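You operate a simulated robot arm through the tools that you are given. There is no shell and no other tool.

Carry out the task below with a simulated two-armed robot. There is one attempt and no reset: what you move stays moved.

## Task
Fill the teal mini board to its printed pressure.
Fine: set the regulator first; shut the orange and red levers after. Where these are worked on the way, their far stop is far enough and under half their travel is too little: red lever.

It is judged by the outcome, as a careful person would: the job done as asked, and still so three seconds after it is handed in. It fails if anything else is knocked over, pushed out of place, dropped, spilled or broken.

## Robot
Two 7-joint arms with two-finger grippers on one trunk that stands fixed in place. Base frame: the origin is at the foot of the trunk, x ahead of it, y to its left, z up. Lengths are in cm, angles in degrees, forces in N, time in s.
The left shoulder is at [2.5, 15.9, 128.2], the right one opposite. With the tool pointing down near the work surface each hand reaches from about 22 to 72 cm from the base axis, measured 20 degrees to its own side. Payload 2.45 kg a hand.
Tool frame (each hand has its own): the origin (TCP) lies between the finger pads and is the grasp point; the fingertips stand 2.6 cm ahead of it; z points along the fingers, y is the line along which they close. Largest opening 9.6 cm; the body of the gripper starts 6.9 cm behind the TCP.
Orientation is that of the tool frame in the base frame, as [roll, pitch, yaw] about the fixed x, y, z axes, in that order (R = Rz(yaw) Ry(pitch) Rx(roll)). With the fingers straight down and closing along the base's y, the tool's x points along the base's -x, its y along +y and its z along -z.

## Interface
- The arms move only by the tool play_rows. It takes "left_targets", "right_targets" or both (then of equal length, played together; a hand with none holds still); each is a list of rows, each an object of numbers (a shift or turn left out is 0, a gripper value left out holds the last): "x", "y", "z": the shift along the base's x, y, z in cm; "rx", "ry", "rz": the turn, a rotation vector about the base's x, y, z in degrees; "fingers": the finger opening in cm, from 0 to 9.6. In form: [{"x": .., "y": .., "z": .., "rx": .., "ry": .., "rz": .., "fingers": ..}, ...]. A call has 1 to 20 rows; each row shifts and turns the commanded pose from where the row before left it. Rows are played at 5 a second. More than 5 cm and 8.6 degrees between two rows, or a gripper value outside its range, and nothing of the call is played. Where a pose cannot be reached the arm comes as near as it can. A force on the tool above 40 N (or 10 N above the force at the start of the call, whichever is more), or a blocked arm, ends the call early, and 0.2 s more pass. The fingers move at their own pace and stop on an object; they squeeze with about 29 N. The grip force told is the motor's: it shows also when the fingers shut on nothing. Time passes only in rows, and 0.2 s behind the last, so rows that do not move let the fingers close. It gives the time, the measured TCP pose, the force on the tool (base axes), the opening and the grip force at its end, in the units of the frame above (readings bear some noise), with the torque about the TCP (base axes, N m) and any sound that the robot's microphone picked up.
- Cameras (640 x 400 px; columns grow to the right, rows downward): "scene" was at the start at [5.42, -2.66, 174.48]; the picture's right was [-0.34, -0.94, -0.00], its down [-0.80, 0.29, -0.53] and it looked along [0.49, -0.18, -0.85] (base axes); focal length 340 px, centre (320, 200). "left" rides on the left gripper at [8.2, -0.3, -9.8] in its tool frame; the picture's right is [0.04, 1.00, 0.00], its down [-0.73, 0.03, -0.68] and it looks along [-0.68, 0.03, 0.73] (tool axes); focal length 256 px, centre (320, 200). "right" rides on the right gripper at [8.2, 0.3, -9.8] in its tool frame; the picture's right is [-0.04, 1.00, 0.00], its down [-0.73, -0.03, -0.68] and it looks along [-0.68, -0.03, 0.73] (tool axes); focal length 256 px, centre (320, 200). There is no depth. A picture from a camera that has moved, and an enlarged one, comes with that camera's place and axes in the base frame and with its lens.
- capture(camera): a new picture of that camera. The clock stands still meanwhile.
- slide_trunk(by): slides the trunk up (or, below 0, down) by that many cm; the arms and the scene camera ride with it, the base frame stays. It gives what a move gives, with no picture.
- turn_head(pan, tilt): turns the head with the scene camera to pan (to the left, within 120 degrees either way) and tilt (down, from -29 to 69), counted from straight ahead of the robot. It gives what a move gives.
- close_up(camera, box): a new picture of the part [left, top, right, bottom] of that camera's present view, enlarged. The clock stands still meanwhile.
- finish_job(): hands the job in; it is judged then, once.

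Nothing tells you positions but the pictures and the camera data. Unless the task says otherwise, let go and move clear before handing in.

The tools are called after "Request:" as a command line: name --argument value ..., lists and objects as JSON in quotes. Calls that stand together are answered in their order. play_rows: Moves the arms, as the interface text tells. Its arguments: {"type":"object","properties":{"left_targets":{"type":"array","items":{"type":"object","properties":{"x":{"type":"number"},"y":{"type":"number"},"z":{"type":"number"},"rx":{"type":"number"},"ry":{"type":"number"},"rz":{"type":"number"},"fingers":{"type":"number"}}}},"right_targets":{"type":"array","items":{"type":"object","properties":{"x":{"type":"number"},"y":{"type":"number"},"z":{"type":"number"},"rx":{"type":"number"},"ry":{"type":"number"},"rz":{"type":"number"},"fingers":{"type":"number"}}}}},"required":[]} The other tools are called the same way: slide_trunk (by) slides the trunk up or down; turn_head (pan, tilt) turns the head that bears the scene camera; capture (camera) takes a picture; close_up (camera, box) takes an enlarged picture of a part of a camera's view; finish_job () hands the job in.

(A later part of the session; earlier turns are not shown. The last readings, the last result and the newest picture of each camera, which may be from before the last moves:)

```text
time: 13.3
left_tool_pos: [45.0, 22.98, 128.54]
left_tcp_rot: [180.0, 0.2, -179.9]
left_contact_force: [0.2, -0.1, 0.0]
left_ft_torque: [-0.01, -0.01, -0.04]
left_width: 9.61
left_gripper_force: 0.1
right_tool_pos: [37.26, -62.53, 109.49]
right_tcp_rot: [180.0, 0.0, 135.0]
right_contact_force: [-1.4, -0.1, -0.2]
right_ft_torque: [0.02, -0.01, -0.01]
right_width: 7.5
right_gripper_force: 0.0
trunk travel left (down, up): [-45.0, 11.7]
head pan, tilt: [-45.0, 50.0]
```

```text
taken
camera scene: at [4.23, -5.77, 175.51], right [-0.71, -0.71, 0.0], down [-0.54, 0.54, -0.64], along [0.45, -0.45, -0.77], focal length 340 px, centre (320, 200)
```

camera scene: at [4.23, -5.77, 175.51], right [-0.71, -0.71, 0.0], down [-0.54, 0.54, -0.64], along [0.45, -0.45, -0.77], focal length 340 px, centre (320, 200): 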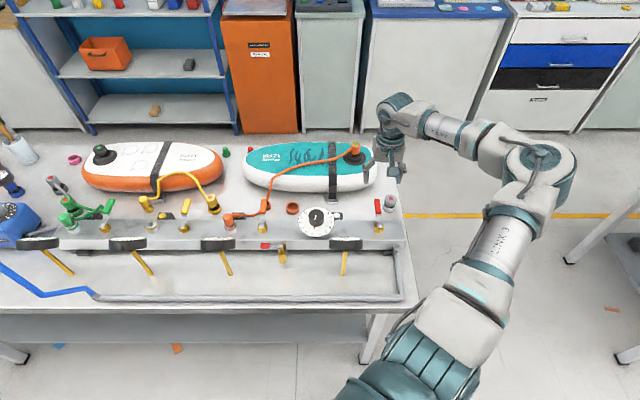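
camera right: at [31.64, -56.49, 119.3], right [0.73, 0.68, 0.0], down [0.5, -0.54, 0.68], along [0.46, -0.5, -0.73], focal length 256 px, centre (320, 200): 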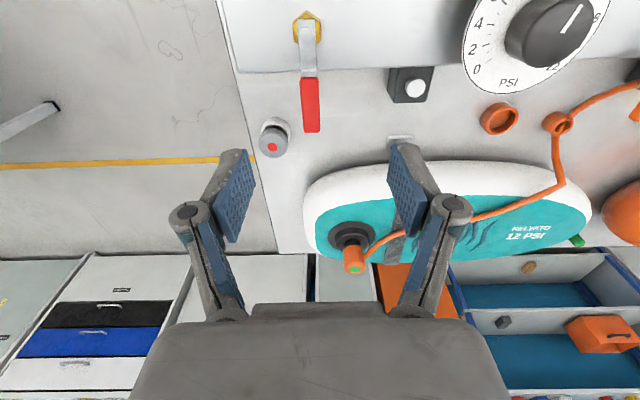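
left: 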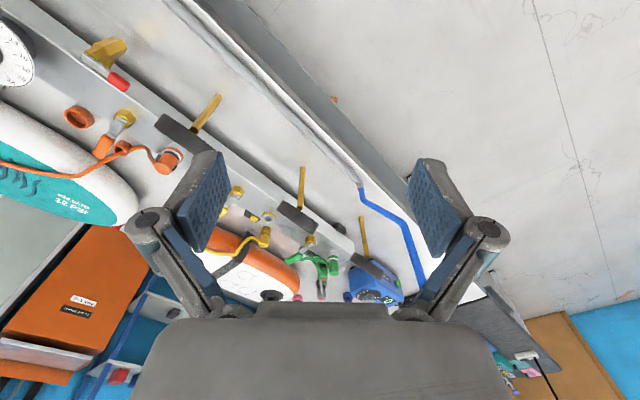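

Request:
close_up --camera "right" --box '[230, 0, 390, 160]'

Request:
close_up --camera "scene" --box '[340, 180, 420, 240]'

```text
2.50 times, centred on (310, 80) of right
camera zoom: at [31.64, -56.49, 119.3], right [0.73, 0.68, 0.0], down [0.5, -0.54, 0.68], along [0.46, -0.5, -0.73], focal length 640 px, centre (345, 500)
```

zoom: 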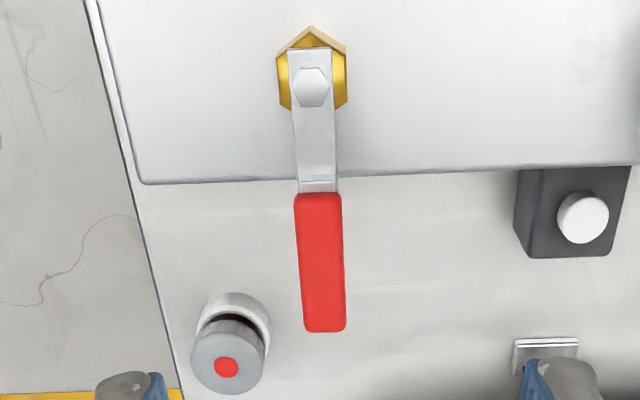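

```text
6.67 times, centred on (380, 210) of scene
camera zoom: at [4.23, -5.77, 175.51], right [-0.71, -0.71, 0.0], down [-0.54, 0.54, -0.64], along [0.45, -0.45, -0.77], focal length 2268 px, centre (-80, 133)
```

zoom: 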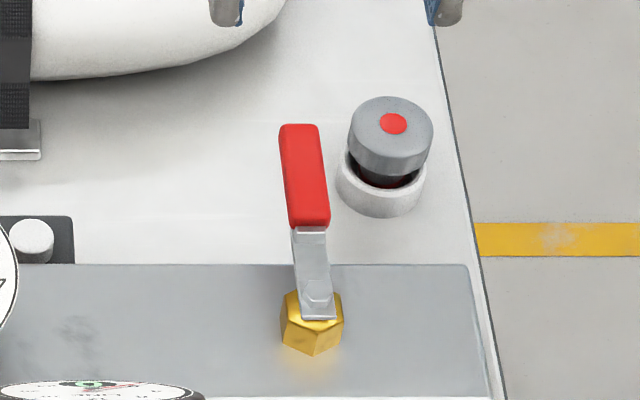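

Red handle centre is about (38.8,-66,91), pivot (34.2,-61.2). I lower over it with a 5 cm opening.

Request:
play_rows --right_targets '[{"x": 0.8, "y": -1.8, "z": -2, "fingers": 5}, {"x": 0.7, "y": -1.7, "z": -2}, {"z": -3}, {"z": -3}]'

Request:
capture --camera "right"

Request:
close_up --camera "scene" --box '[340, 160, 420, 240]'

```text
time: 14.3
left_tool_pos: [45.29, 22.97, 128.42]
left_tcp_rot: [-180.0, 0.0, -180.0]
left_contact_force: [0.0, 0.0, -0.1]
left_ft_torque: [-0.01, -0.02, -0.01]
left_width: 9.55
left_gripper_force: 0.0
right_tool_pos: [38.83, -65.96, 99.41]
right_tcp_rot: [-179.9, 0.0, 134.9]
right_contact_force: [0.0, -0.1, 0.2]
right_ft_torque: [0.01, 0.02, -0.01]
right_width: 4.98
right_gripper_force: 0.0
trunk travel left (down, up): [-45.0, 11.7]
head pan, tilt: [-45.0, 50.0]
```

```text
taken
camera right: at [33.36, -59.88, 109.29], right [0.74, 0.68, 0.0], down [0.5, -0.54, 0.68], along [0.46, -0.5, -0.73], focal length 256 px, centre (320, 200)
```

right: 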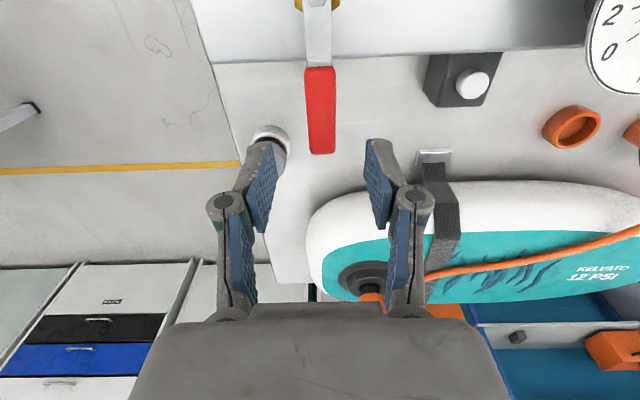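

```text
5.00 times, centred on (380, 200) of scene
camera zoom: at [4.57, -5.77, 175.5], right [-0.71, -0.71, 0.0], down [-0.54, 0.54, -0.64], along [0.45, -0.45, -0.77], focal length 1701 px, centre (20, 200)
```

zoom: 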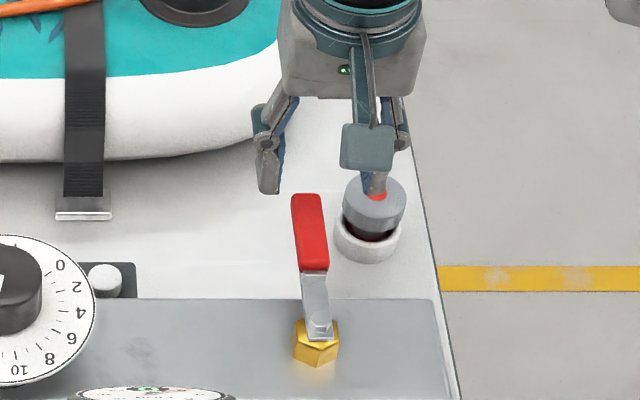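

Well aligned; I lower the rest of the way to just around the handle.

Request:
play_rows --right_targets '[{"z": -3}, {"z": -3}]'

Request:
capture --camera "right"

Request:
close_up --camera "scene" --box '[340, 160, 420, 240]'

```text
time: 14.9
left_tool_pos: [45.28, 22.9, 128.25]
left_tcp_rot: [179.9, 0.0, 180.0]
left_contact_force: [-0.7, -0.5, -0.8]
left_ft_torque: [0.01, 0.02, -0.01]
left_width: 9.62
left_gripper_force: 0.0
right_tool_pos: [38.77, -65.92, 93.47]
right_tcp_rot: [-179.9, 0.0, 135.0]
right_contact_force: [1.0, -0.6, 0.5]
right_ft_torque: [0.03, 0.02, 0.01]
right_width: 4.99
right_gripper_force: 0.0
trunk travel left (down, up): [-45.0, 11.7]
head pan, tilt: [-45.0, 50.0]
```

```text
taken
camera right: at [33.32, -59.9, 103.25], right [0.74, 0.68, 0.0], down [0.5, -0.54, 0.68], along [0.46, -0.5, -0.73], focal length 256 px, centre (320, 200)
```

right: 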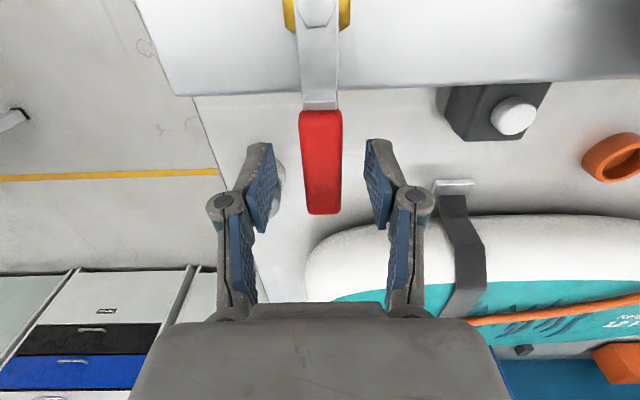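

```text
5.00 times, centred on (380, 200) of scene
camera zoom: at [4.66, -5.75, 175.5], right [-0.71, -0.71, 0.0], down [-0.54, 0.54, -0.64], along [0.45, -0.45, -0.77], focal length 1701 px, centre (20, 200)
```

zoom: 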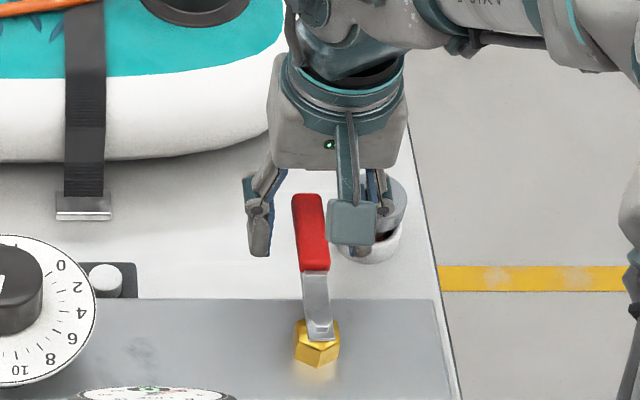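

Request:
play_rows --right_targets '[{"z": -1.3}, {"fingers": 2.8}, {}]'

Request:
capture --camera "right"

Request:
close_up --camera "scene" --box '[340, 160, 420, 240]'

```text
time: 15.7
left_tool_pos: [45.13, 23.06, 128.43]
left_tcp_rot: [-180.0, 0.2, 180.0]
left_contact_force: [0.6, 0.0, -0.1]
left_ft_torque: [-0.03, -0.03, 0.02]
left_width: 9.58
left_gripper_force: 0.0
right_tool_pos: [38.69, -65.81, 92.27]
right_tcp_rot: [179.9, 0.0, 135.0]
right_contact_force: [0.6, 0.3, -0.3]
right_ft_torque: [0.0, 0.01, 0.0]
right_width: 2.82
right_gripper_force: 0.1
trunk travel left (down, up): [-45.0, 11.7]
head pan, tilt: [-45.0, 50.0]
```

```text
taken
camera right: at [33.18, -59.81, 102.06], right [0.73, 0.68, 0.0], down [0.5, -0.54, 0.68], along [0.46, -0.5, -0.73], focal length 256 px, centre (320, 200)
```

right: 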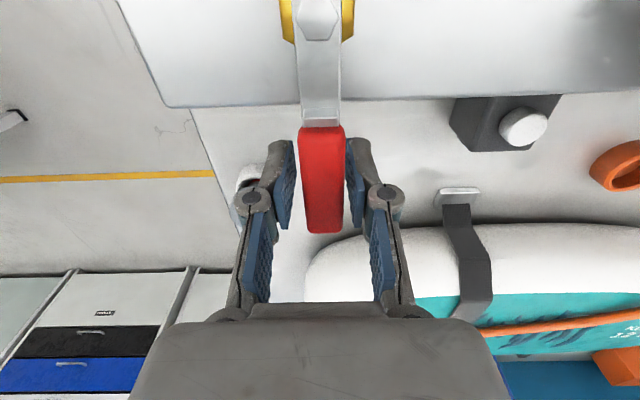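

```text
5.00 times, centred on (380, 200) of scene
camera zoom: at [4.43, -5.7, 175.51], right [-0.71, -0.71, 0.0], down [-0.54, 0.54, -0.64], along [0.45, -0.45, -0.77], focal length 1701 px, centre (20, 200)
```

zoom: 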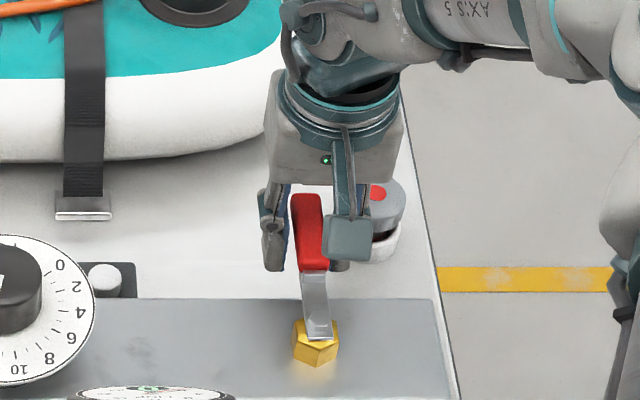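

The handle is caged. I try a first small step toward the dial side.

Request:
play_rows --right_targets '[{"x": 0.61, "y": 0.69, "rz": 8}, {"x": 0.25, "y": 0.38, "rz": 4}, {}]'

Request:
capture --camera "right"

Request:
close_up --camera "scene" --box '[340, 160, 420, 240]'

```text
time: 16.5
left_tool_pos: [45.03, 22.89, 128.37]
left_tcp_rot: [180.0, 0.0, 180.0]
left_contact_force: [0.6, 0.0, 0.2]
left_ft_torque: [0.0, -0.01, 0.0]
left_width: 9.62
left_gripper_force: 0.1
right_tool_pos: [39.64, -64.93, 92.09]
right_tcp_rot: [180.0, 0.0, 147.0]
right_contact_force: [-0.7, -0.6, -1.0]
right_ft_torque: [0.01, 0.02, 0.03]
right_width: 2.87
right_gripper_force: 0.4
trunk travel left (down, up): [-45.0, 11.7]
head pan, tilt: [-45.0, 50.0]
```

```text
taken
camera right: at [32.9, -60.08, 102.04], right [0.58, 0.82, 0.0], down [0.6, -0.42, 0.68], along [0.55, -0.39, -0.73], focal length 256 px, centre (320, 200)
```

right: 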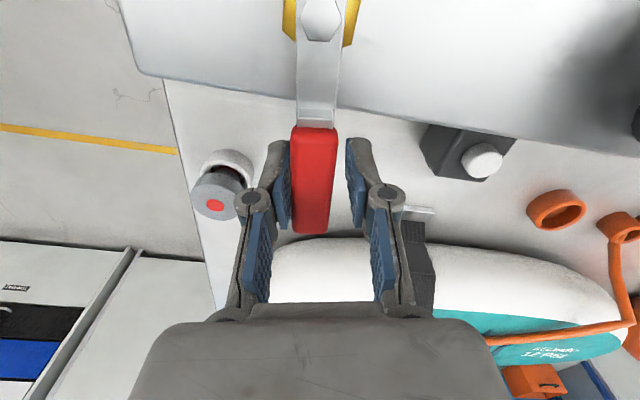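

```text
5.00 times, centred on (380, 200) of scene
camera zoom: at [4.47, -5.73, 175.5], right [-0.71, -0.71, 0.0], down [-0.54, 0.54, -0.64], along [0.45, -0.45, -0.77], focal length 1701 px, centre (20, 200)
```

zoom: 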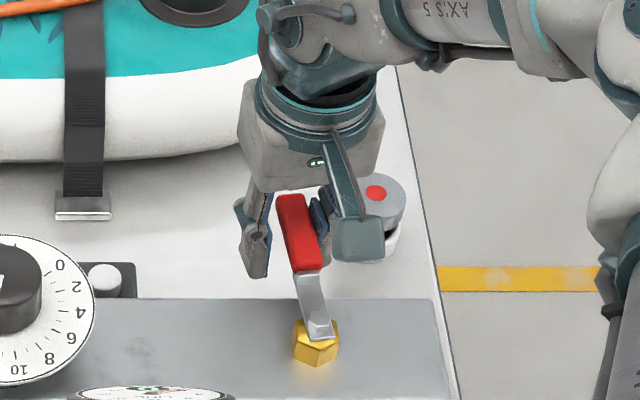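

The lever swings freely this way. I carry on along the arc.

Request:
play_rows --right_targets '[{"x": 0.47, "y": 0.8, "rz": 8}, {"x": 0.35, "y": 0.85, "rz": 8}, {"x": 0.23, "y": 0.89, "rz": 8}, {"x": 0.1, "y": 0.91, "rz": 8}, {"x": -0.02, "y": 0.92, "rz": 8}, {"x": -0.16, "y": 0.91, "rz": 8}, {}]'

Request:
capture --camera "right"

Request:
close_up --camera "scene" --box '[320, 160, 420, 260]'

```text
time: 17.7
left_tool_pos: [45.1, 22.2, 128.58]
left_tcp_rot: [179.6, 0.1, -180.0]
left_contact_force: [0.2, 0.0, -0.6]
left_ft_torque: [-0.04, -0.05, -0.02]
left_width: 9.58
left_gripper_force: 0.0
right_tool_pos: [38.74, -56.34, 93.01]
right_tcp_rot: [-178.3, 0.8, -176.1]
right_contact_force: [16.1, -36.9, -1.1]
right_ft_torque: [0.95, 0.22, 2.43]
right_width: 4.05
right_gripper_force: 44.7
right hand out of reach, approached as far as the arm can: row 2, 3, 4, 5
trunk travel left (down, up): [-45.0, 11.7]
head pan, tilt: [-45.0, 50.0]
stopped in row 5 (right hand): the force on the tool passed its limit at 81 N (the readings are from after the stop); the commanded pose is now the measured one
```

```text
taken
camera right: at [30.51, -56.34, 102.7], right [-0.03, 1.0, -0.03], down [0.72, 0.04, 0.69], along [0.69, 0.0, -0.72], focal length 256 px, centre (320, 200)
```

right: 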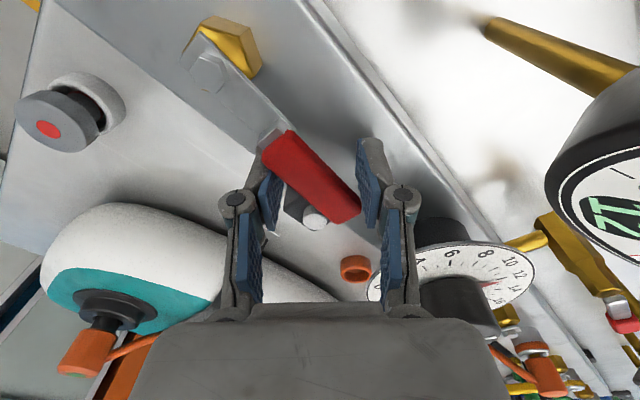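

```text
4.00 times, centred on (370, 210) of scene
camera zoom: at [4.94, -8.34, 175.4], right [-0.71, -0.71, -0.01], down [-0.55, 0.55, -0.63], along [0.45, -0.44, -0.78], focal length 1361 px, centre (120, 160)
```

zoom: 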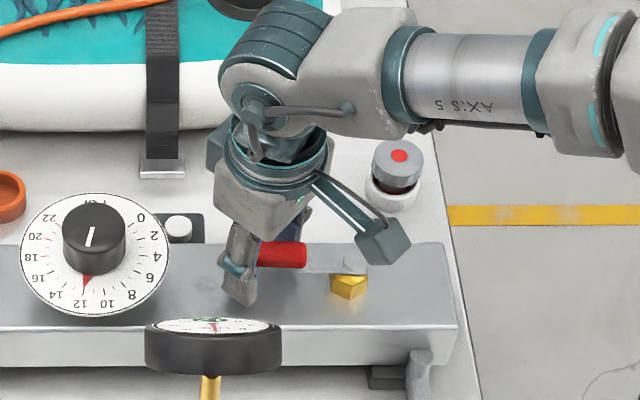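

The lever has swung to lie along the rail (an unexpected reach limit made a quick jump, but nothing seems displaced). I check the gauge and lever.

Request:
close_up --camera "right" --box '[540, 80, 640, 280]'

Request:
close_up --camera "scene" --box '[320, 200, 400, 260]'

Request:
capture --camera "scene"

```text
2.00 times, centred on (590, 180) of right
camera zoom: at [30.51, -56.34, 102.7], right [-0.03, 1.0, -0.03], down [0.72, 0.04, 0.69], along [0.69, 0.0, -0.72], focal length 512 px, centre (-220, 240)
```

zoom: 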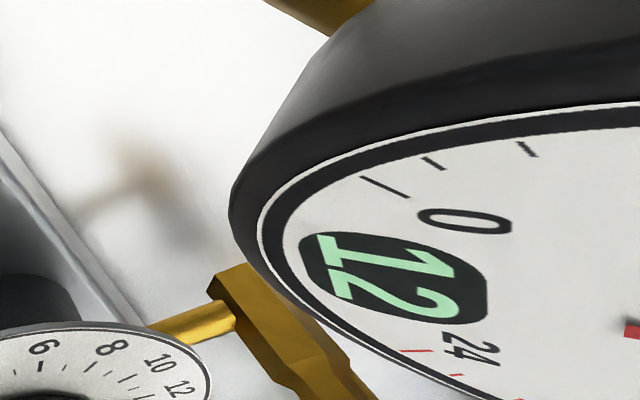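

```text
6.67 times, centred on (360, 230) of scene
camera zoom: at [4.94, -8.34, 175.4], right [-0.71, -0.71, -0.01], down [-0.55, 0.55, -0.63], along [0.45, -0.44, -0.78], focal length 2268 px, centre (53, 0)
```

zoom: 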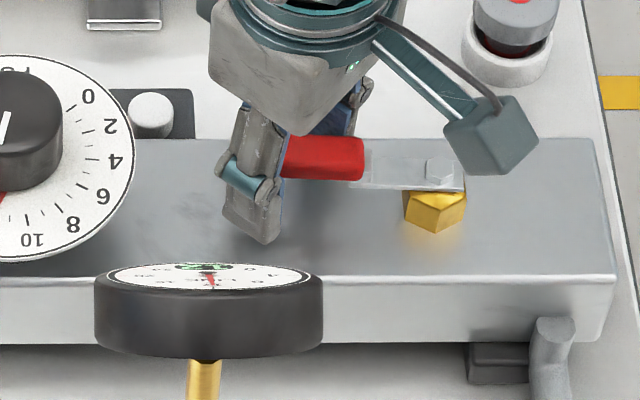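

```text
taken
camera scene: at [4.94, -8.34, 175.4], right [-0.71, -0.71, -0.01], down [-0.55, 0.55, -0.63], along [0.45, -0.44, -0.78], focal length 340 px, centre (320, 200)
```

scene: 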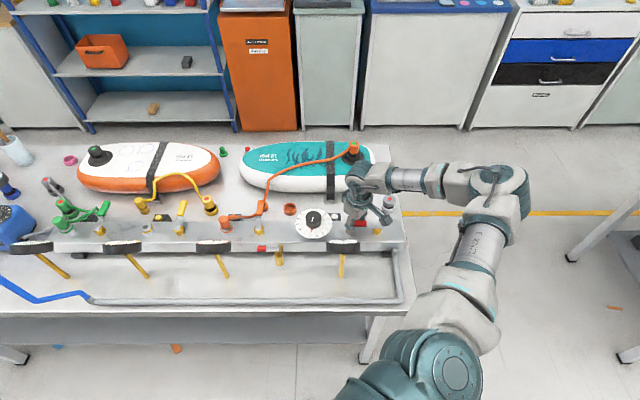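

LINE reads 12 and the red lever lies along the rail. I open the fingers and lift clear.

Request:
play_rows --right_targets '[{"fingers": 5}, {}, {"z": 1.5}, {"z": 3}, {"z": 3}, {"z": 3}]'

Request:
capture --camera "right"

Request:
capture --camera "scene"

```text
time: 19.1
left_tool_pos: [45.03, 23.7, 128.31]
left_tcp_rot: [-179.6, 0.0, -179.9]
left_contact_force: [-0.8, 1.2, -0.5]
left_ft_torque: [-0.03, 0.03, 0.02]
left_width: 9.6
left_gripper_force: 0.1
right_tool_pos: [38.69, -54.74, 104.09]
right_tcp_rot: [-177.9, 0.5, -176.4]
right_contact_force: [0.0, 0.0, 0.5]
right_ft_torque: [0.01, 0.03, 0.01]
right_width: 5.01
right_gripper_force: 0.0
trunk travel left (down, up): [-45.0, 11.7]
head pan, tilt: [-45.0, 50.0]
```

```text
taken
camera right: at [30.43, -54.58, 113.87], right [-0.02, 1.0, -0.04], down [0.73, 0.04, 0.69], along [0.69, -0.01, -0.73], focal length 256 px, centre (320, 200)
```

right: 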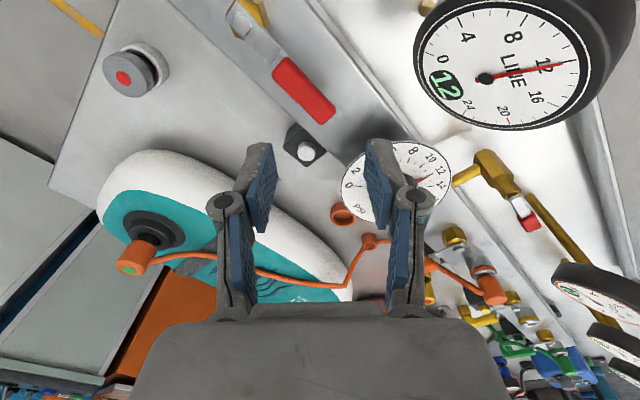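

```text
taken
camera scene: at [4.67, -4.64, 175.53], right [-0.71, -0.71, 0.01], down [-0.54, 0.54, -0.64], along [0.45, -0.46, -0.77], focal length 340 px, centre (320, 200)
```

scene: 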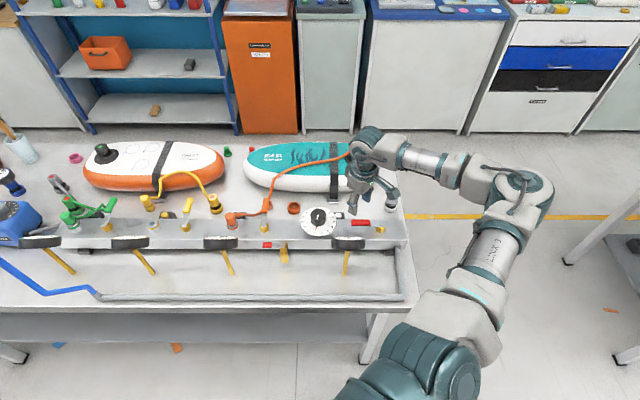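

LINE gauge shows 12, red lever fully along the rail. Next, the orange lever at about (60,-36): I move over and look closely.

Request:
play_rows --right_targets '[{"z": 3, "rx": 2.1, "ry": 0.5}, {"z": 2, "rz": -8}, {"x": 2.5, "y": 2.5, "rz": -8}, {"x": 2.5, "y": 2.5, "rz": -8}, {"x": 2.5, "y": 2.5, "rz": -8}, {"x": 2.5, "y": 2.5, "rz": -8}, {"x": 2.5, "y": 2.5, "rz": -8}, {"x": 2.5, "y": 2.5}]'

Request:
capture --camera "right"

Request:
capture --camera "scene"

```text
time: 20.9
left_tool_pos: [45.0, 24.04, 128.39]
left_tcp_rot: [-179.5, 0.1, -179.9]
left_contact_force: [-0.3, 0.7, 0.2]
left_ft_torque: [-0.05, 0.01, -0.03]
left_width: 9.59
left_gripper_force: 0.1
right_tool_pos: [53.3, -38.61, 109.1]
right_tcp_rot: [179.9, 0.4, 135.6]
right_contact_force: [-0.9, 0.1, -0.5]
right_ft_torque: [-0.06, -0.04, -0.05]
right_width: 5.01
right_gripper_force: 0.1
right hand out of reach, approached as far as the arm can: row 1
trunk travel left (down, up): [-45.0, 11.7]
head pan, tilt: [-45.0, 50.0]
```

```text
taken
camera right: at [47.72, -32.59, 118.91], right [0.73, 0.69, 0.0], down [0.5, -0.53, 0.68], along [0.47, -0.5, -0.73], focal length 256 px, centre (320, 200)
```

right: 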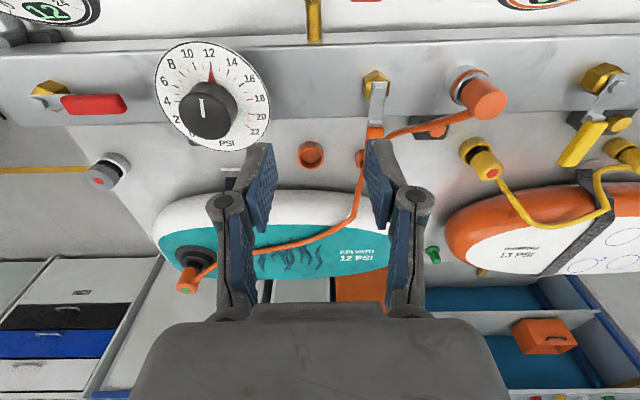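

```text
taken
camera scene: at [4.78, -4.37, 175.53], right [-0.71, -0.71, 0.01], down [-0.54, 0.54, -0.64], along [0.45, -0.46, -0.77], focal length 340 px, centre (320, 200)
```

scene: 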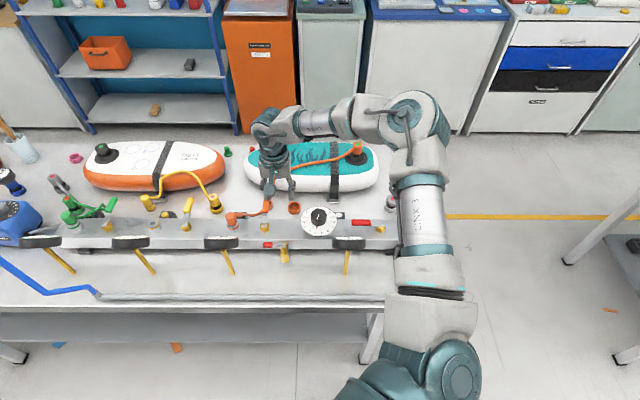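

Request:
close_up --camera "right" --box '[290, 50, 530, 200]'

Request:
close_up --camera "scene" --box '[210, 180, 290, 240]'

```text
2.67 times, centred on (410, 125) of right
camera zoom: at [47.72, -32.59, 118.91], right [0.73, 0.69, 0.0], down [0.5, -0.53, 0.68], along [0.47, -0.5, -0.73], focal length 683 px, centre (80, 400)
```

zoom: 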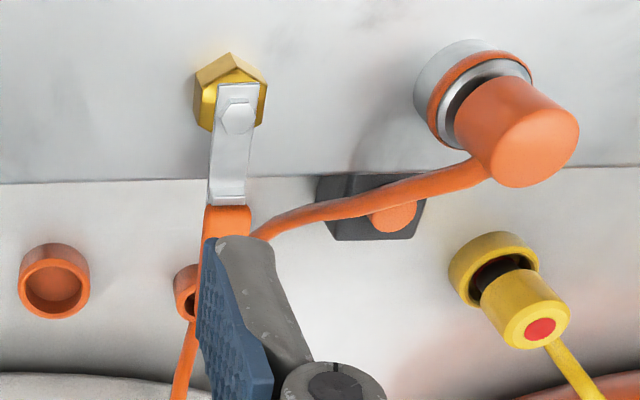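

```text
6.67 times, centred on (250, 210) of scene
camera zoom: at [4.78, -4.37, 175.53], right [-0.71, -0.71, 0.01], down [-0.54, 0.54, -0.64], along [0.45, -0.46, -0.77], focal length 2268 px, centre (787, 133)
```

zoom: 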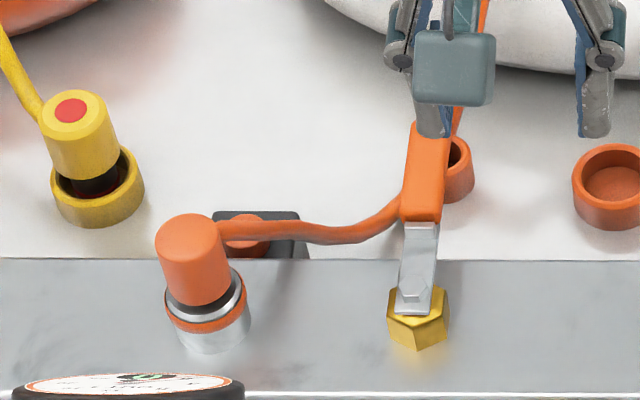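

The orange lever pivot is about (60.1,-36.1,90), with the outlet connector on its left (+u) side, so it should open toward the dial. It's near the edge of reach, so I lift the hand a little and lower the trunk 8 cm.

Request:
play_rows --right_targets '[{"z": 3, "fingers": 0}, {"z": 2}, {}]'

Request:
slide_trunk --by -8

Request:
capture --camera "scene"

Request:
capture --camera "right"

```text
time: 21.7
left_tool_pos: [44.82, 23.8, 128.42]
left_tcp_rot: [-179.5, 0.1, -179.9]
left_contact_force: [-0.1, 0.8, 0.5]
left_ft_torque: [0.0, 0.01, -0.04]
left_width: 9.6
left_gripper_force: 0.1
right_tool_pos: [53.39, -38.71, 114.16]
right_tcp_rot: [179.7, 0.4, 135.9]
right_contact_force: [0.6, 0.6, 0.5]
right_ft_torque: [-0.01, -0.02, 0.03]
right_width: 0.0
right_gripper_force: 28.1
trunk travel left (down, up): [-45.0, 11.7]
head pan, tilt: [-45.0, 50.0]
```

```text
time: 22.8
left_tool_pos: [44.82, 23.61, 120.59]
left_tcp_rot: [-179.9, 0.4, -179.9]
left_contact_force: [0.1, 0.0, 0.8]
left_ft_torque: [-0.02, 0.02, 0.0]
left_width: 9.59
left_gripper_force: 0.0
right_tool_pos: [53.28, -38.98, 106.19]
right_tcp_rot: [179.5, 0.4, 135.8]
right_contact_force: [-0.5, 0.1, 0.0]
right_ft_torque: [0.0, 0.0, -0.01]
right_width: 0.0
right_gripper_force: 28.9
trunk travel left (down, up): [-37.0, 19.7]
head pan, tilt: [-45.0, 50.0]
```

```text
taken
camera scene: at [6.05, -5.05, 167.55], right [-0.71, -0.71, 0.0], down [-0.54, 0.54, -0.64], along [0.45, -0.46, -0.77], focal length 340 px, centre (320, 200)
```

scene: 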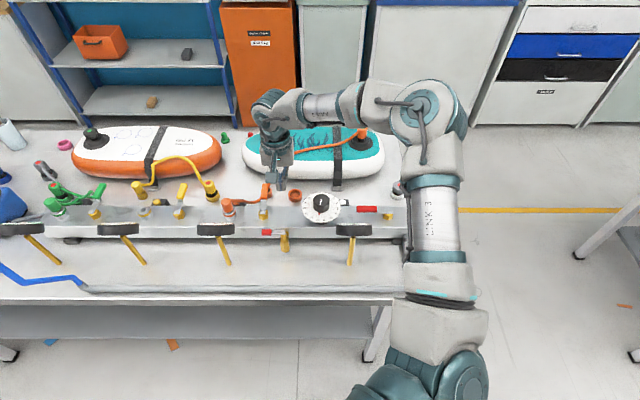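

```text
taken
camera right: at [47.57, -33.06, 115.94], right [0.73, 0.69, 0.01], down [0.5, -0.53, 0.68], along [0.47, -0.49, -0.73], focal length 256 px, centre (320, 200)
```

right: 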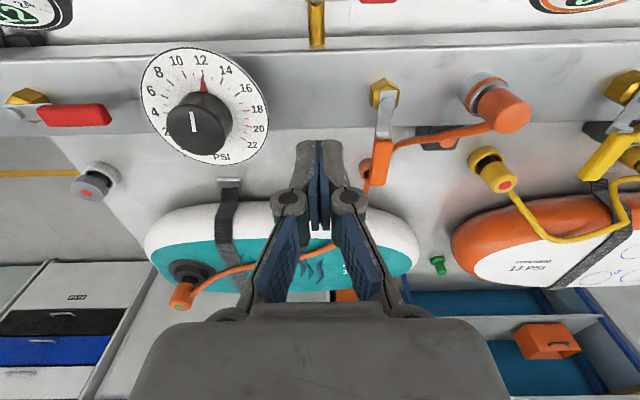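

Request:
close_up --camera "right" --box '[340, 60, 540, 200]'

Request:
close_up --camera "scene" --box '[205, 170, 295, 240]'

```text
2.86 times, centred on (440, 130) of right
camera zoom: at [47.57, -33.06, 115.94], right [0.73, 0.69, 0.01], down [0.5, -0.53, 0.68], along [0.47, -0.49, -0.73], focal length 731 px, centre (-23, 400)
```

zoom: 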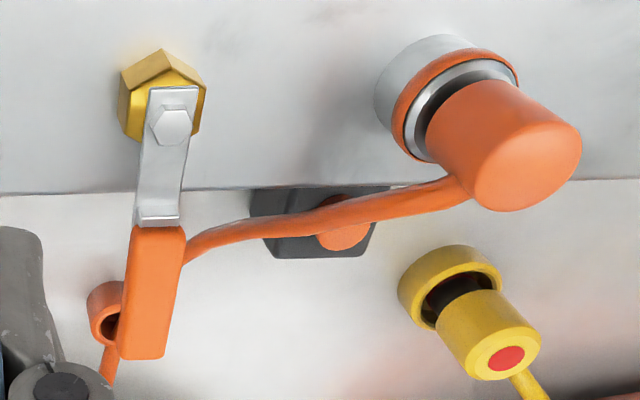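

```text
5.71 times, centred on (250, 205) of scene
camera zoom: at [6.05, -5.05, 167.55], right [-0.71, -0.71, 0.0], down [-0.54, 0.54, -0.64], along [0.45, -0.46, -0.77], focal length 1944 px, centre (720, 171)
```

zoom: 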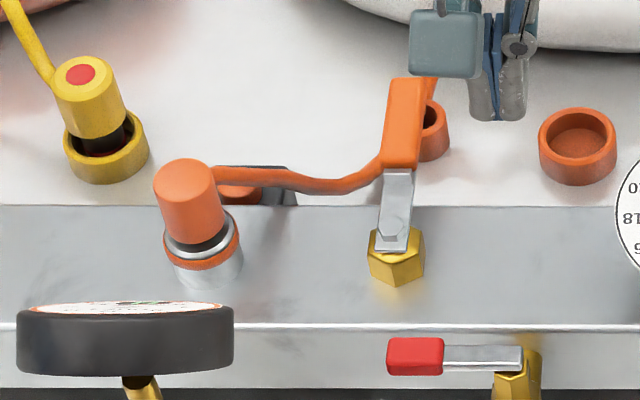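

I tilt the hand outward for reach and bring the closed fingertips above the connector side of the orange handle.

Request:
play_rows --right_targets '[{"x": 2.6, "y": 0.15, "rx": -3.5, "ry": -3.5}, {"x": 2.6, "y": 0.15, "rx": -3.5, "ry": -3.5}, {"x": 2.6, "y": 0.15, "rx": -3.5, "ry": -3.5}, {"x": 2.6, "y": 0.15, "rx": -3.5, "ry": -3.5}, {"x": 2.7, "y": 0.1, "z": -1.5}, {"z": -2}, {}]'

Request:
capture --camera "right"

Request:
close_up --camera "scene" --box '[195, 150, 315, 240]'

```text
time: 24.4
left_tool_pos: [44.92, 23.41, 120.52]
left_tcp_rot: [-179.9, 0.3, -180.0]
left_contact_force: [-1.2, -1.4, 0.7]
left_ft_torque: [0.0, 0.04, 0.0]
left_width: 9.63
left_gripper_force: 0.1
right_tool_pos: [66.51, -38.46, 102.52]
right_tcp_rot: [179.9, 20.1, 135.8]
right_contact_force: [0.2, 0.5, -0.5]
right_ft_torque: [0.01, -0.01, 0.05]
right_width: 0.02
right_gripper_force: 27.9
trunk travel left (down, up): [-37.0, 19.7]
head pan, tilt: [-45.0, 50.0]
```

```text
taken
camera right: at [58.74, -30.51, 108.91], right [0.72, 0.69, 0.02], down [0.31, -0.34, 0.89], along [0.62, -0.64, -0.46], focal length 256 px, centre (320, 200)
```

right: 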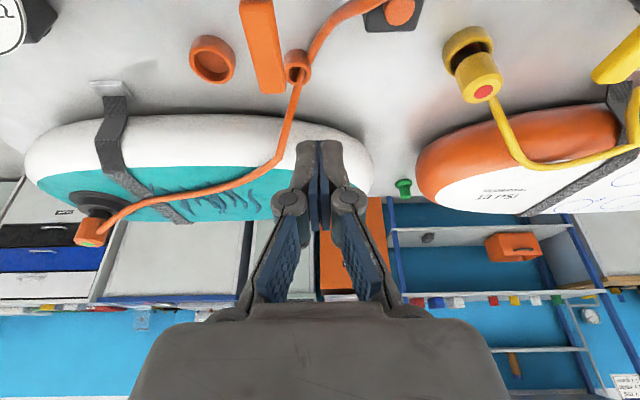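

```text
4.44 times, centred on (255, 195) of scene
camera zoom: at [6.05, -5.41, 167.53], right [-0.71, -0.71, 0.0], down [-0.54, 0.54, -0.64], along [0.45, -0.45, -0.77], focal length 1512 px, centre (609, 222)
```

zoom: 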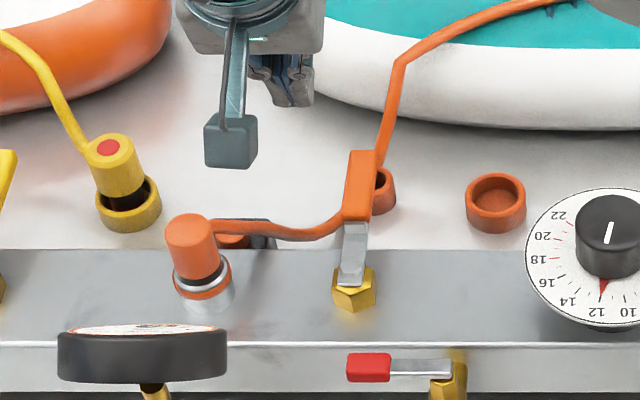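

Request:
play_rows --right_targets '[{"z": -3}, {"z": -3}, {"z": -2}, {}]'

Request:
capture --camera "right"

Request:
close_up --camera "scene" --box '[195, 150, 315, 240]'

```text
time: 25.4
left_tool_pos: [45.02, 23.36, 120.42]
left_tcp_rot: [-179.7, 0.1, -179.9]
left_contact_force: [0.1, -0.2, 0.3]
left_ft_torque: [-0.03, 0.03, -0.03]
left_width: 9.63
left_gripper_force: 0.1
right_tool_pos: [64.31, -39.1, 95.12]
right_tcp_rot: [179.8, 20.0, 135.8]
right_contact_force: [0.6, -0.1, 0.3]
right_ft_torque: [0.0, -0.04, -0.01]
right_width: 0.01
right_gripper_force: 28.6
right hand out of reach, approached as far as the arm can: row 1, 2, 3
trunk travel left (down, up): [-37.0, 19.7]
head pan, tilt: [-45.0, 50.0]
```

```text
taken
camera right: at [56.57, -31.1, 101.64], right [0.72, 0.69, 0.02], down [0.31, -0.34, 0.89], along [0.62, -0.64, -0.46], focal length 256 px, centre (320, 200)
```

right: 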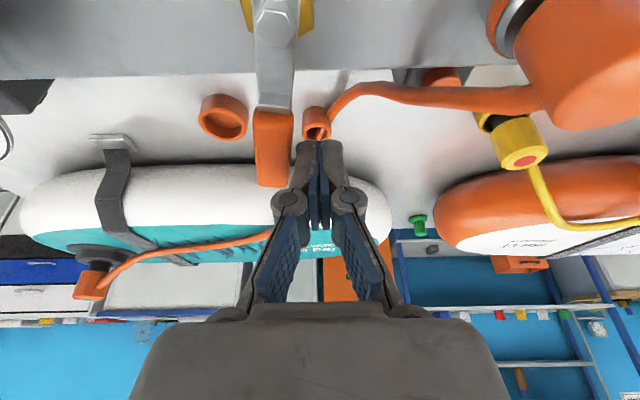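

```text
4.44 times, centred on (255, 195) of scene
camera zoom: at [6.27, -5.34, 167.5], right [-0.71, -0.71, 0.0], down [-0.55, 0.54, -0.64], along [0.45, -0.45, -0.77], focal length 1512 px, centre (609, 222)
```

zoom: 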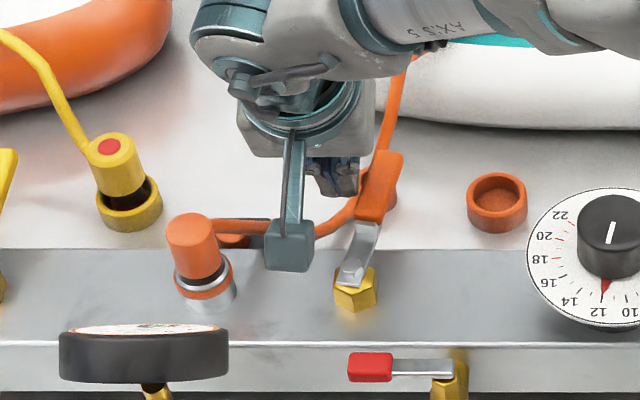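

The descent brushed the handle and it swung freely toward the dial side, so that is the opening direction. I carry on pushing along that arc.

Request:
play_rows --right_targets '[{"x": -1.4, "y": -0.5}, {"x": -1.0, "y": -0.5}, {"x": -1.0, "y": -0.6, "z": -0.5}, {}]'

Request:
capture --camera "right"

Request:
close_up --camera "scene" --box '[195, 150, 315, 240]'

```text
time: 26.4
left_tool_pos: [45.02, 23.29, 120.5]
left_tcp_rot: [-179.8, 0.1, -179.9]
left_contact_force: [-0.1, -0.9, -0.5]
left_ft_torque: [0.0, 0.06, 0.01]
left_width: 9.6
left_gripper_force: 0.0
right_tool_pos: [60.85, -40.55, 94.85]
right_tcp_rot: [179.9, 20.1, 135.8]
right_contact_force: [2.0, 0.7, 1.0]
right_ft_torque: [-0.03, -0.01, 0.0]
right_width: 0.0
right_gripper_force: 28.0
trunk travel left (down, up): [-37.0, 19.7]
head pan, tilt: [-45.0, 50.0]
```

```text
taken
camera right: at [53.12, -32.67, 101.33], right [0.72, 0.69, 0.01], down [0.31, -0.34, 0.89], along [0.62, -0.64, -0.46], focal length 256 px, centre (320, 200)
```

right: 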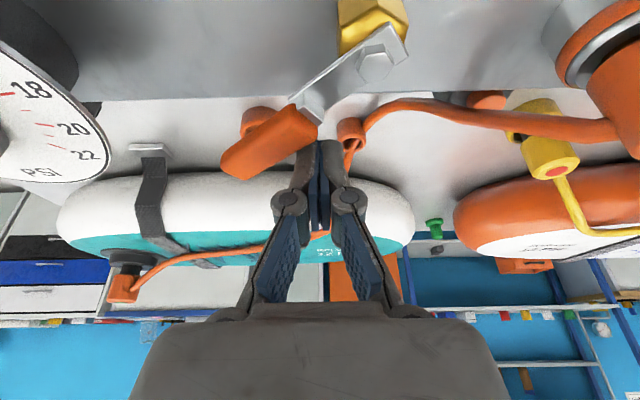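

```text
4.44 times, centred on (255, 195) of scene
camera zoom: at [6.13, -5.38, 167.52], right [-0.71, -0.71, 0.0], down [-0.54, 0.54, -0.64], along [0.45, -0.45, -0.77], focal length 1512 px, centre (609, 222)
```

zoom: 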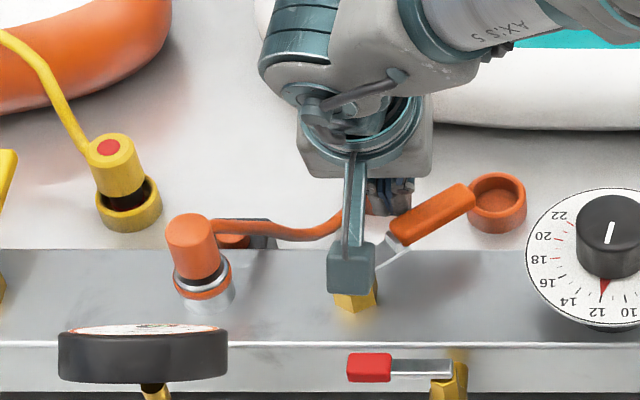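

Orange lever's about halfway. I continue to its far stop.

Request:
play_rows --right_targets '[{"x": -0.85, "y": -0.55, "z": -0.6}, {"x": -1.0, "y": 0.1}, {"x": -1.2, "y": 0.3}, {"x": -0.4, "y": 0.3}, {}]'

Request:
capture --camera "right"

Request:
close_up --camera "scene" --box '[195, 150, 315, 240]'

```text
time: 27.6
left_tool_pos: [44.87, 23.36, 120.52]
left_tcp_rot: [-179.8, 0.1, -179.9]
left_contact_force: [0.2, 0.1, 0.1]
left_ft_torque: [-0.02, -0.01, -0.01]
left_width: 9.58
left_gripper_force: 0.1
right_tool_pos: [57.26, -40.51, 94.17]
right_tcp_rot: [179.9, 20.0, 135.7]
right_contact_force: [-0.4, -0.9, -0.6]
right_ft_torque: [0.01, -0.04, -0.02]
right_width: 0.0
right_gripper_force: 28.1
trunk travel left (down, up): [-37.0, 19.7]
head pan, tilt: [-45.0, 50.0]
```

```text
taken
camera right: at [49.64, -32.59, 100.73], right [0.72, 0.69, 0.02], down [0.31, -0.34, 0.89], along [0.62, -0.64, -0.46], focal length 256 px, centre (320, 200)
```

right: 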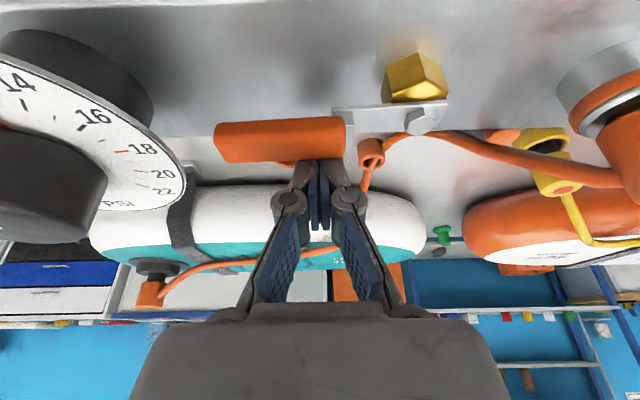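

```text
4.44 times, centred on (255, 195) of scene
camera zoom: at [6.1, -5.47, 167.52], right [-0.71, -0.71, 0.0], down [-0.54, 0.54, -0.64], along [0.45, -0.45, -0.77], focal length 1512 px, centre (609, 222)
```

zoom: 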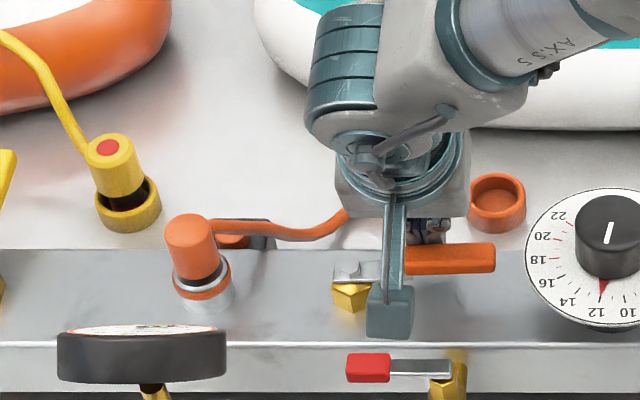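

Request:
play_rows --right_targets '[{"x": -0.3, "y": 0.3}, {}]'

Request:
close_up --camera "scene" --box '[195, 190, 275, 250]'

Request:
capture --camera "scene"

```text
time: 28.2
left_tool_pos: [44.87, 23.13, 120.59]
left_tcp_rot: [-179.9, 0.1, -179.9]
left_contact_force: [0.3, 0.0, 1.9]
left_ft_torque: [0.0, -0.01, 0.03]
left_width: 9.59
left_gripper_force: 0.1
right_tool_pos: [57.11, -40.37, 94.32]
right_tcp_rot: [179.8, 20.1, 135.8]
right_contact_force: [5.4, -6.8, 3.1]
right_ft_torque: [0.0, -0.01, -0.02]
right_width: 0.61
right_gripper_force: 28.3
trunk travel left (down, up): [-37.0, 19.7]
head pan, tilt: [-45.0, 50.0]
```

```text
6.67 times, centred on (235, 220) of scene
camera zoom: at [6.17, -5.62, 167.52], right [-0.71, -0.71, 0.0], down [-0.54, 0.54, -0.64], along [0.45, -0.45, -0.77], focal length 2268 px, centre (887, 67)
```

zoom: 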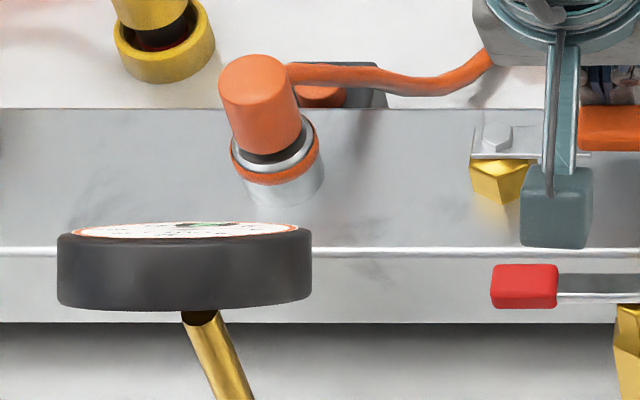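

```text
taken
camera scene: at [6.17, -5.62, 167.52], right [-0.71, -0.71, 0.0], down [-0.54, 0.54, -0.64], along [0.45, -0.45, -0.77], focal length 340 px, centre (320, 200)
```

scene: 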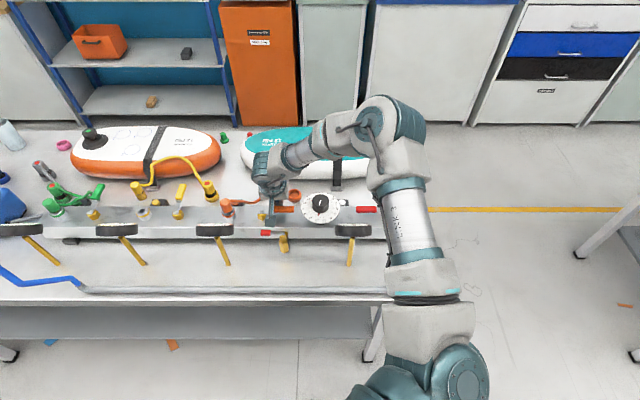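

Orange lever's against its far stop. I back off, lift, and go look at the OUT 1 gauge.

Request:
play_rows --right_targets '[{"x": 0.5, "y": -0.5}, {"z": 3, "rx": 3.5, "ry": 3.5}, {"z": 4, "rx": 3.5, "ry": 3.5}, {"z": 4, "x": -1, "y": 1, "rx": 3.5, "ry": 3.5}, {"z": 4, "x": -2, "y": 2, "rx": 3.5, "ry": 3.5}, {"z": 4, "x": -2, "y": 2}, {"z": 3, "x": -2, "y": 2}]'

Request:
capture --camera "right"

Request:
capture --camera "scene"

```text
time: 29.8
left_tool_pos: [44.74, 23.53, 120.51]
left_tcp_rot: [-179.7, 0.4, -179.9]
left_contact_force: [-0.9, -0.2, -0.3]
left_ft_torque: [-0.01, -0.02, -0.02]
left_width: 9.58
left_gripper_force: 0.2
right_tool_pos: [50.38, -33.56, 116.63]
right_tcp_rot: [179.6, 0.3, 135.7]
right_contact_force: [-0.3, 0.1, -0.2]
right_ft_torque: [0.01, 0.0, 0.01]
right_width: 0.01
right_gripper_force: 28.6
trunk travel left (down, up): [-37.0, 19.7]
head pan, tilt: [-45.0, 50.0]
```

```text
taken
camera right: at [44.7, -27.67, 126.44], right [0.73, 0.69, 0.01], down [0.5, -0.53, 0.68], along [0.47, -0.49, -0.73], focal length 256 px, centre (320, 200)
```

right: 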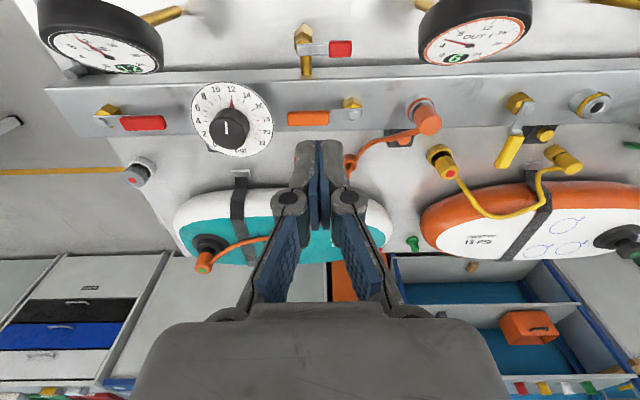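

```text
taken
camera scene: at [5.83, -5.24, 167.54], right [-0.71, -0.71, 0.0], down [-0.54, 0.54, -0.64], along [0.45, -0.46, -0.77], focal length 340 px, centre (320, 200)
```

scene: 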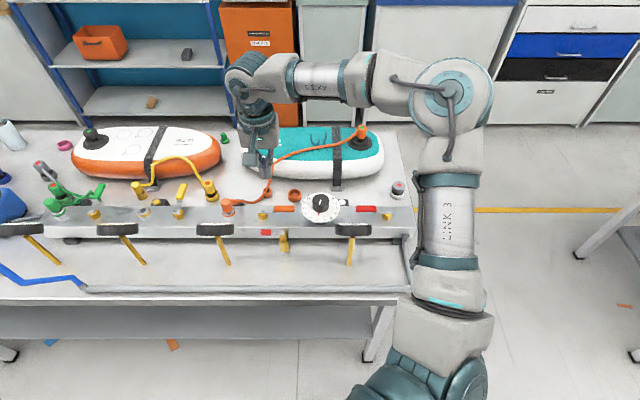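

Request:
close_up --camera "right" --box '[410, 0, 540, 80]'

Request:
close_up --camera "right" --box '[30, 0, 180, 90]'

Request:
play_rows --right_targets '[{}, {}, {}, {}, {}]'

Request:
close_up --camera "right" --box '[410, 0, 540, 80]'

```text
4.92 times, centred on (475, 40) of right
camera zoom: at [44.7, -27.67, 126.44], right [0.73, 0.69, 0.01], down [0.5, -0.53, 0.68], along [0.47, -0.49, -0.73], focal length 1260 px, centre (-443, 988)
```

zoom: 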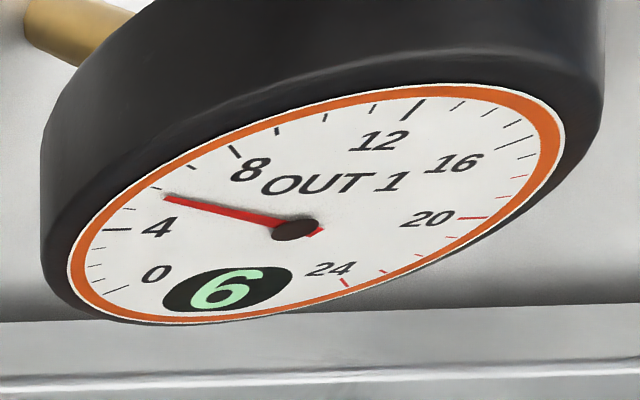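

```text
4.27 times, centred on (105, 45) of right
camera zoom: at [44.7, -27.67, 126.44], right [0.73, 0.69, 0.01], down [0.5, -0.53, 0.68], along [0.47, -0.49, -0.73], focal length 1092 px, centre (1237, 861)
```

zoom: 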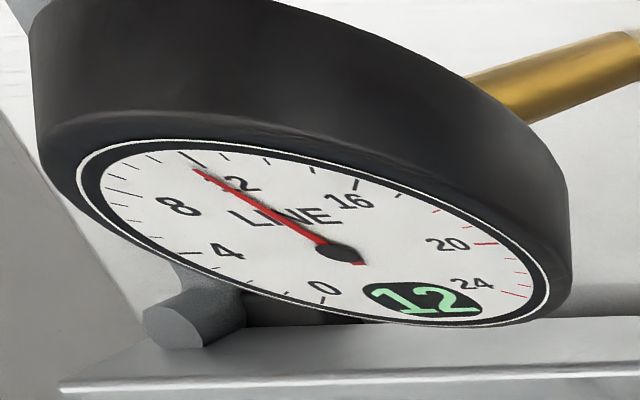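

```text
time: 31.0
left_tool_pos: [44.85, 23.34, 120.56]
left_tcp_rot: [-179.8, 0.3, -179.8]
left_contact_force: [0.8, 0.4, 0.1]
left_ft_torque: [-0.02, -0.01, 0.0]
left_width: 9.59
left_gripper_force: 0.1
right_tool_pos: [50.56, -33.82, 116.45]
right_tcp_rot: [179.6, 0.3, 135.8]
right_contact_force: [1.1, 0.6, 0.5]
right_ft_torque: [-0.01, 0.0, -0.04]
right_width: 0.0
right_gripper_force: 28.8
trunk travel left (down, up): [-37.0, 19.7]
head pan, tilt: [-45.0, 50.0]
```

```text
4.92 times, centred on (475, 40) of right
camera zoom: at [44.85, -27.84, 126.33], right [0.73, 0.69, 0.01], down [0.5, -0.53, 0.68], along [0.47, -0.49, -0.73], focal length 1260 px, centre (-443, 988)
```

zoom: 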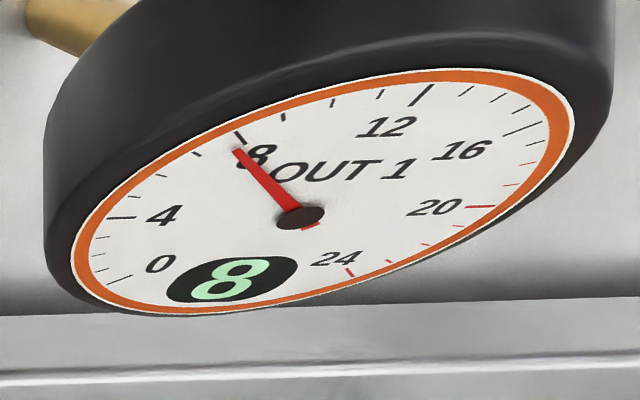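

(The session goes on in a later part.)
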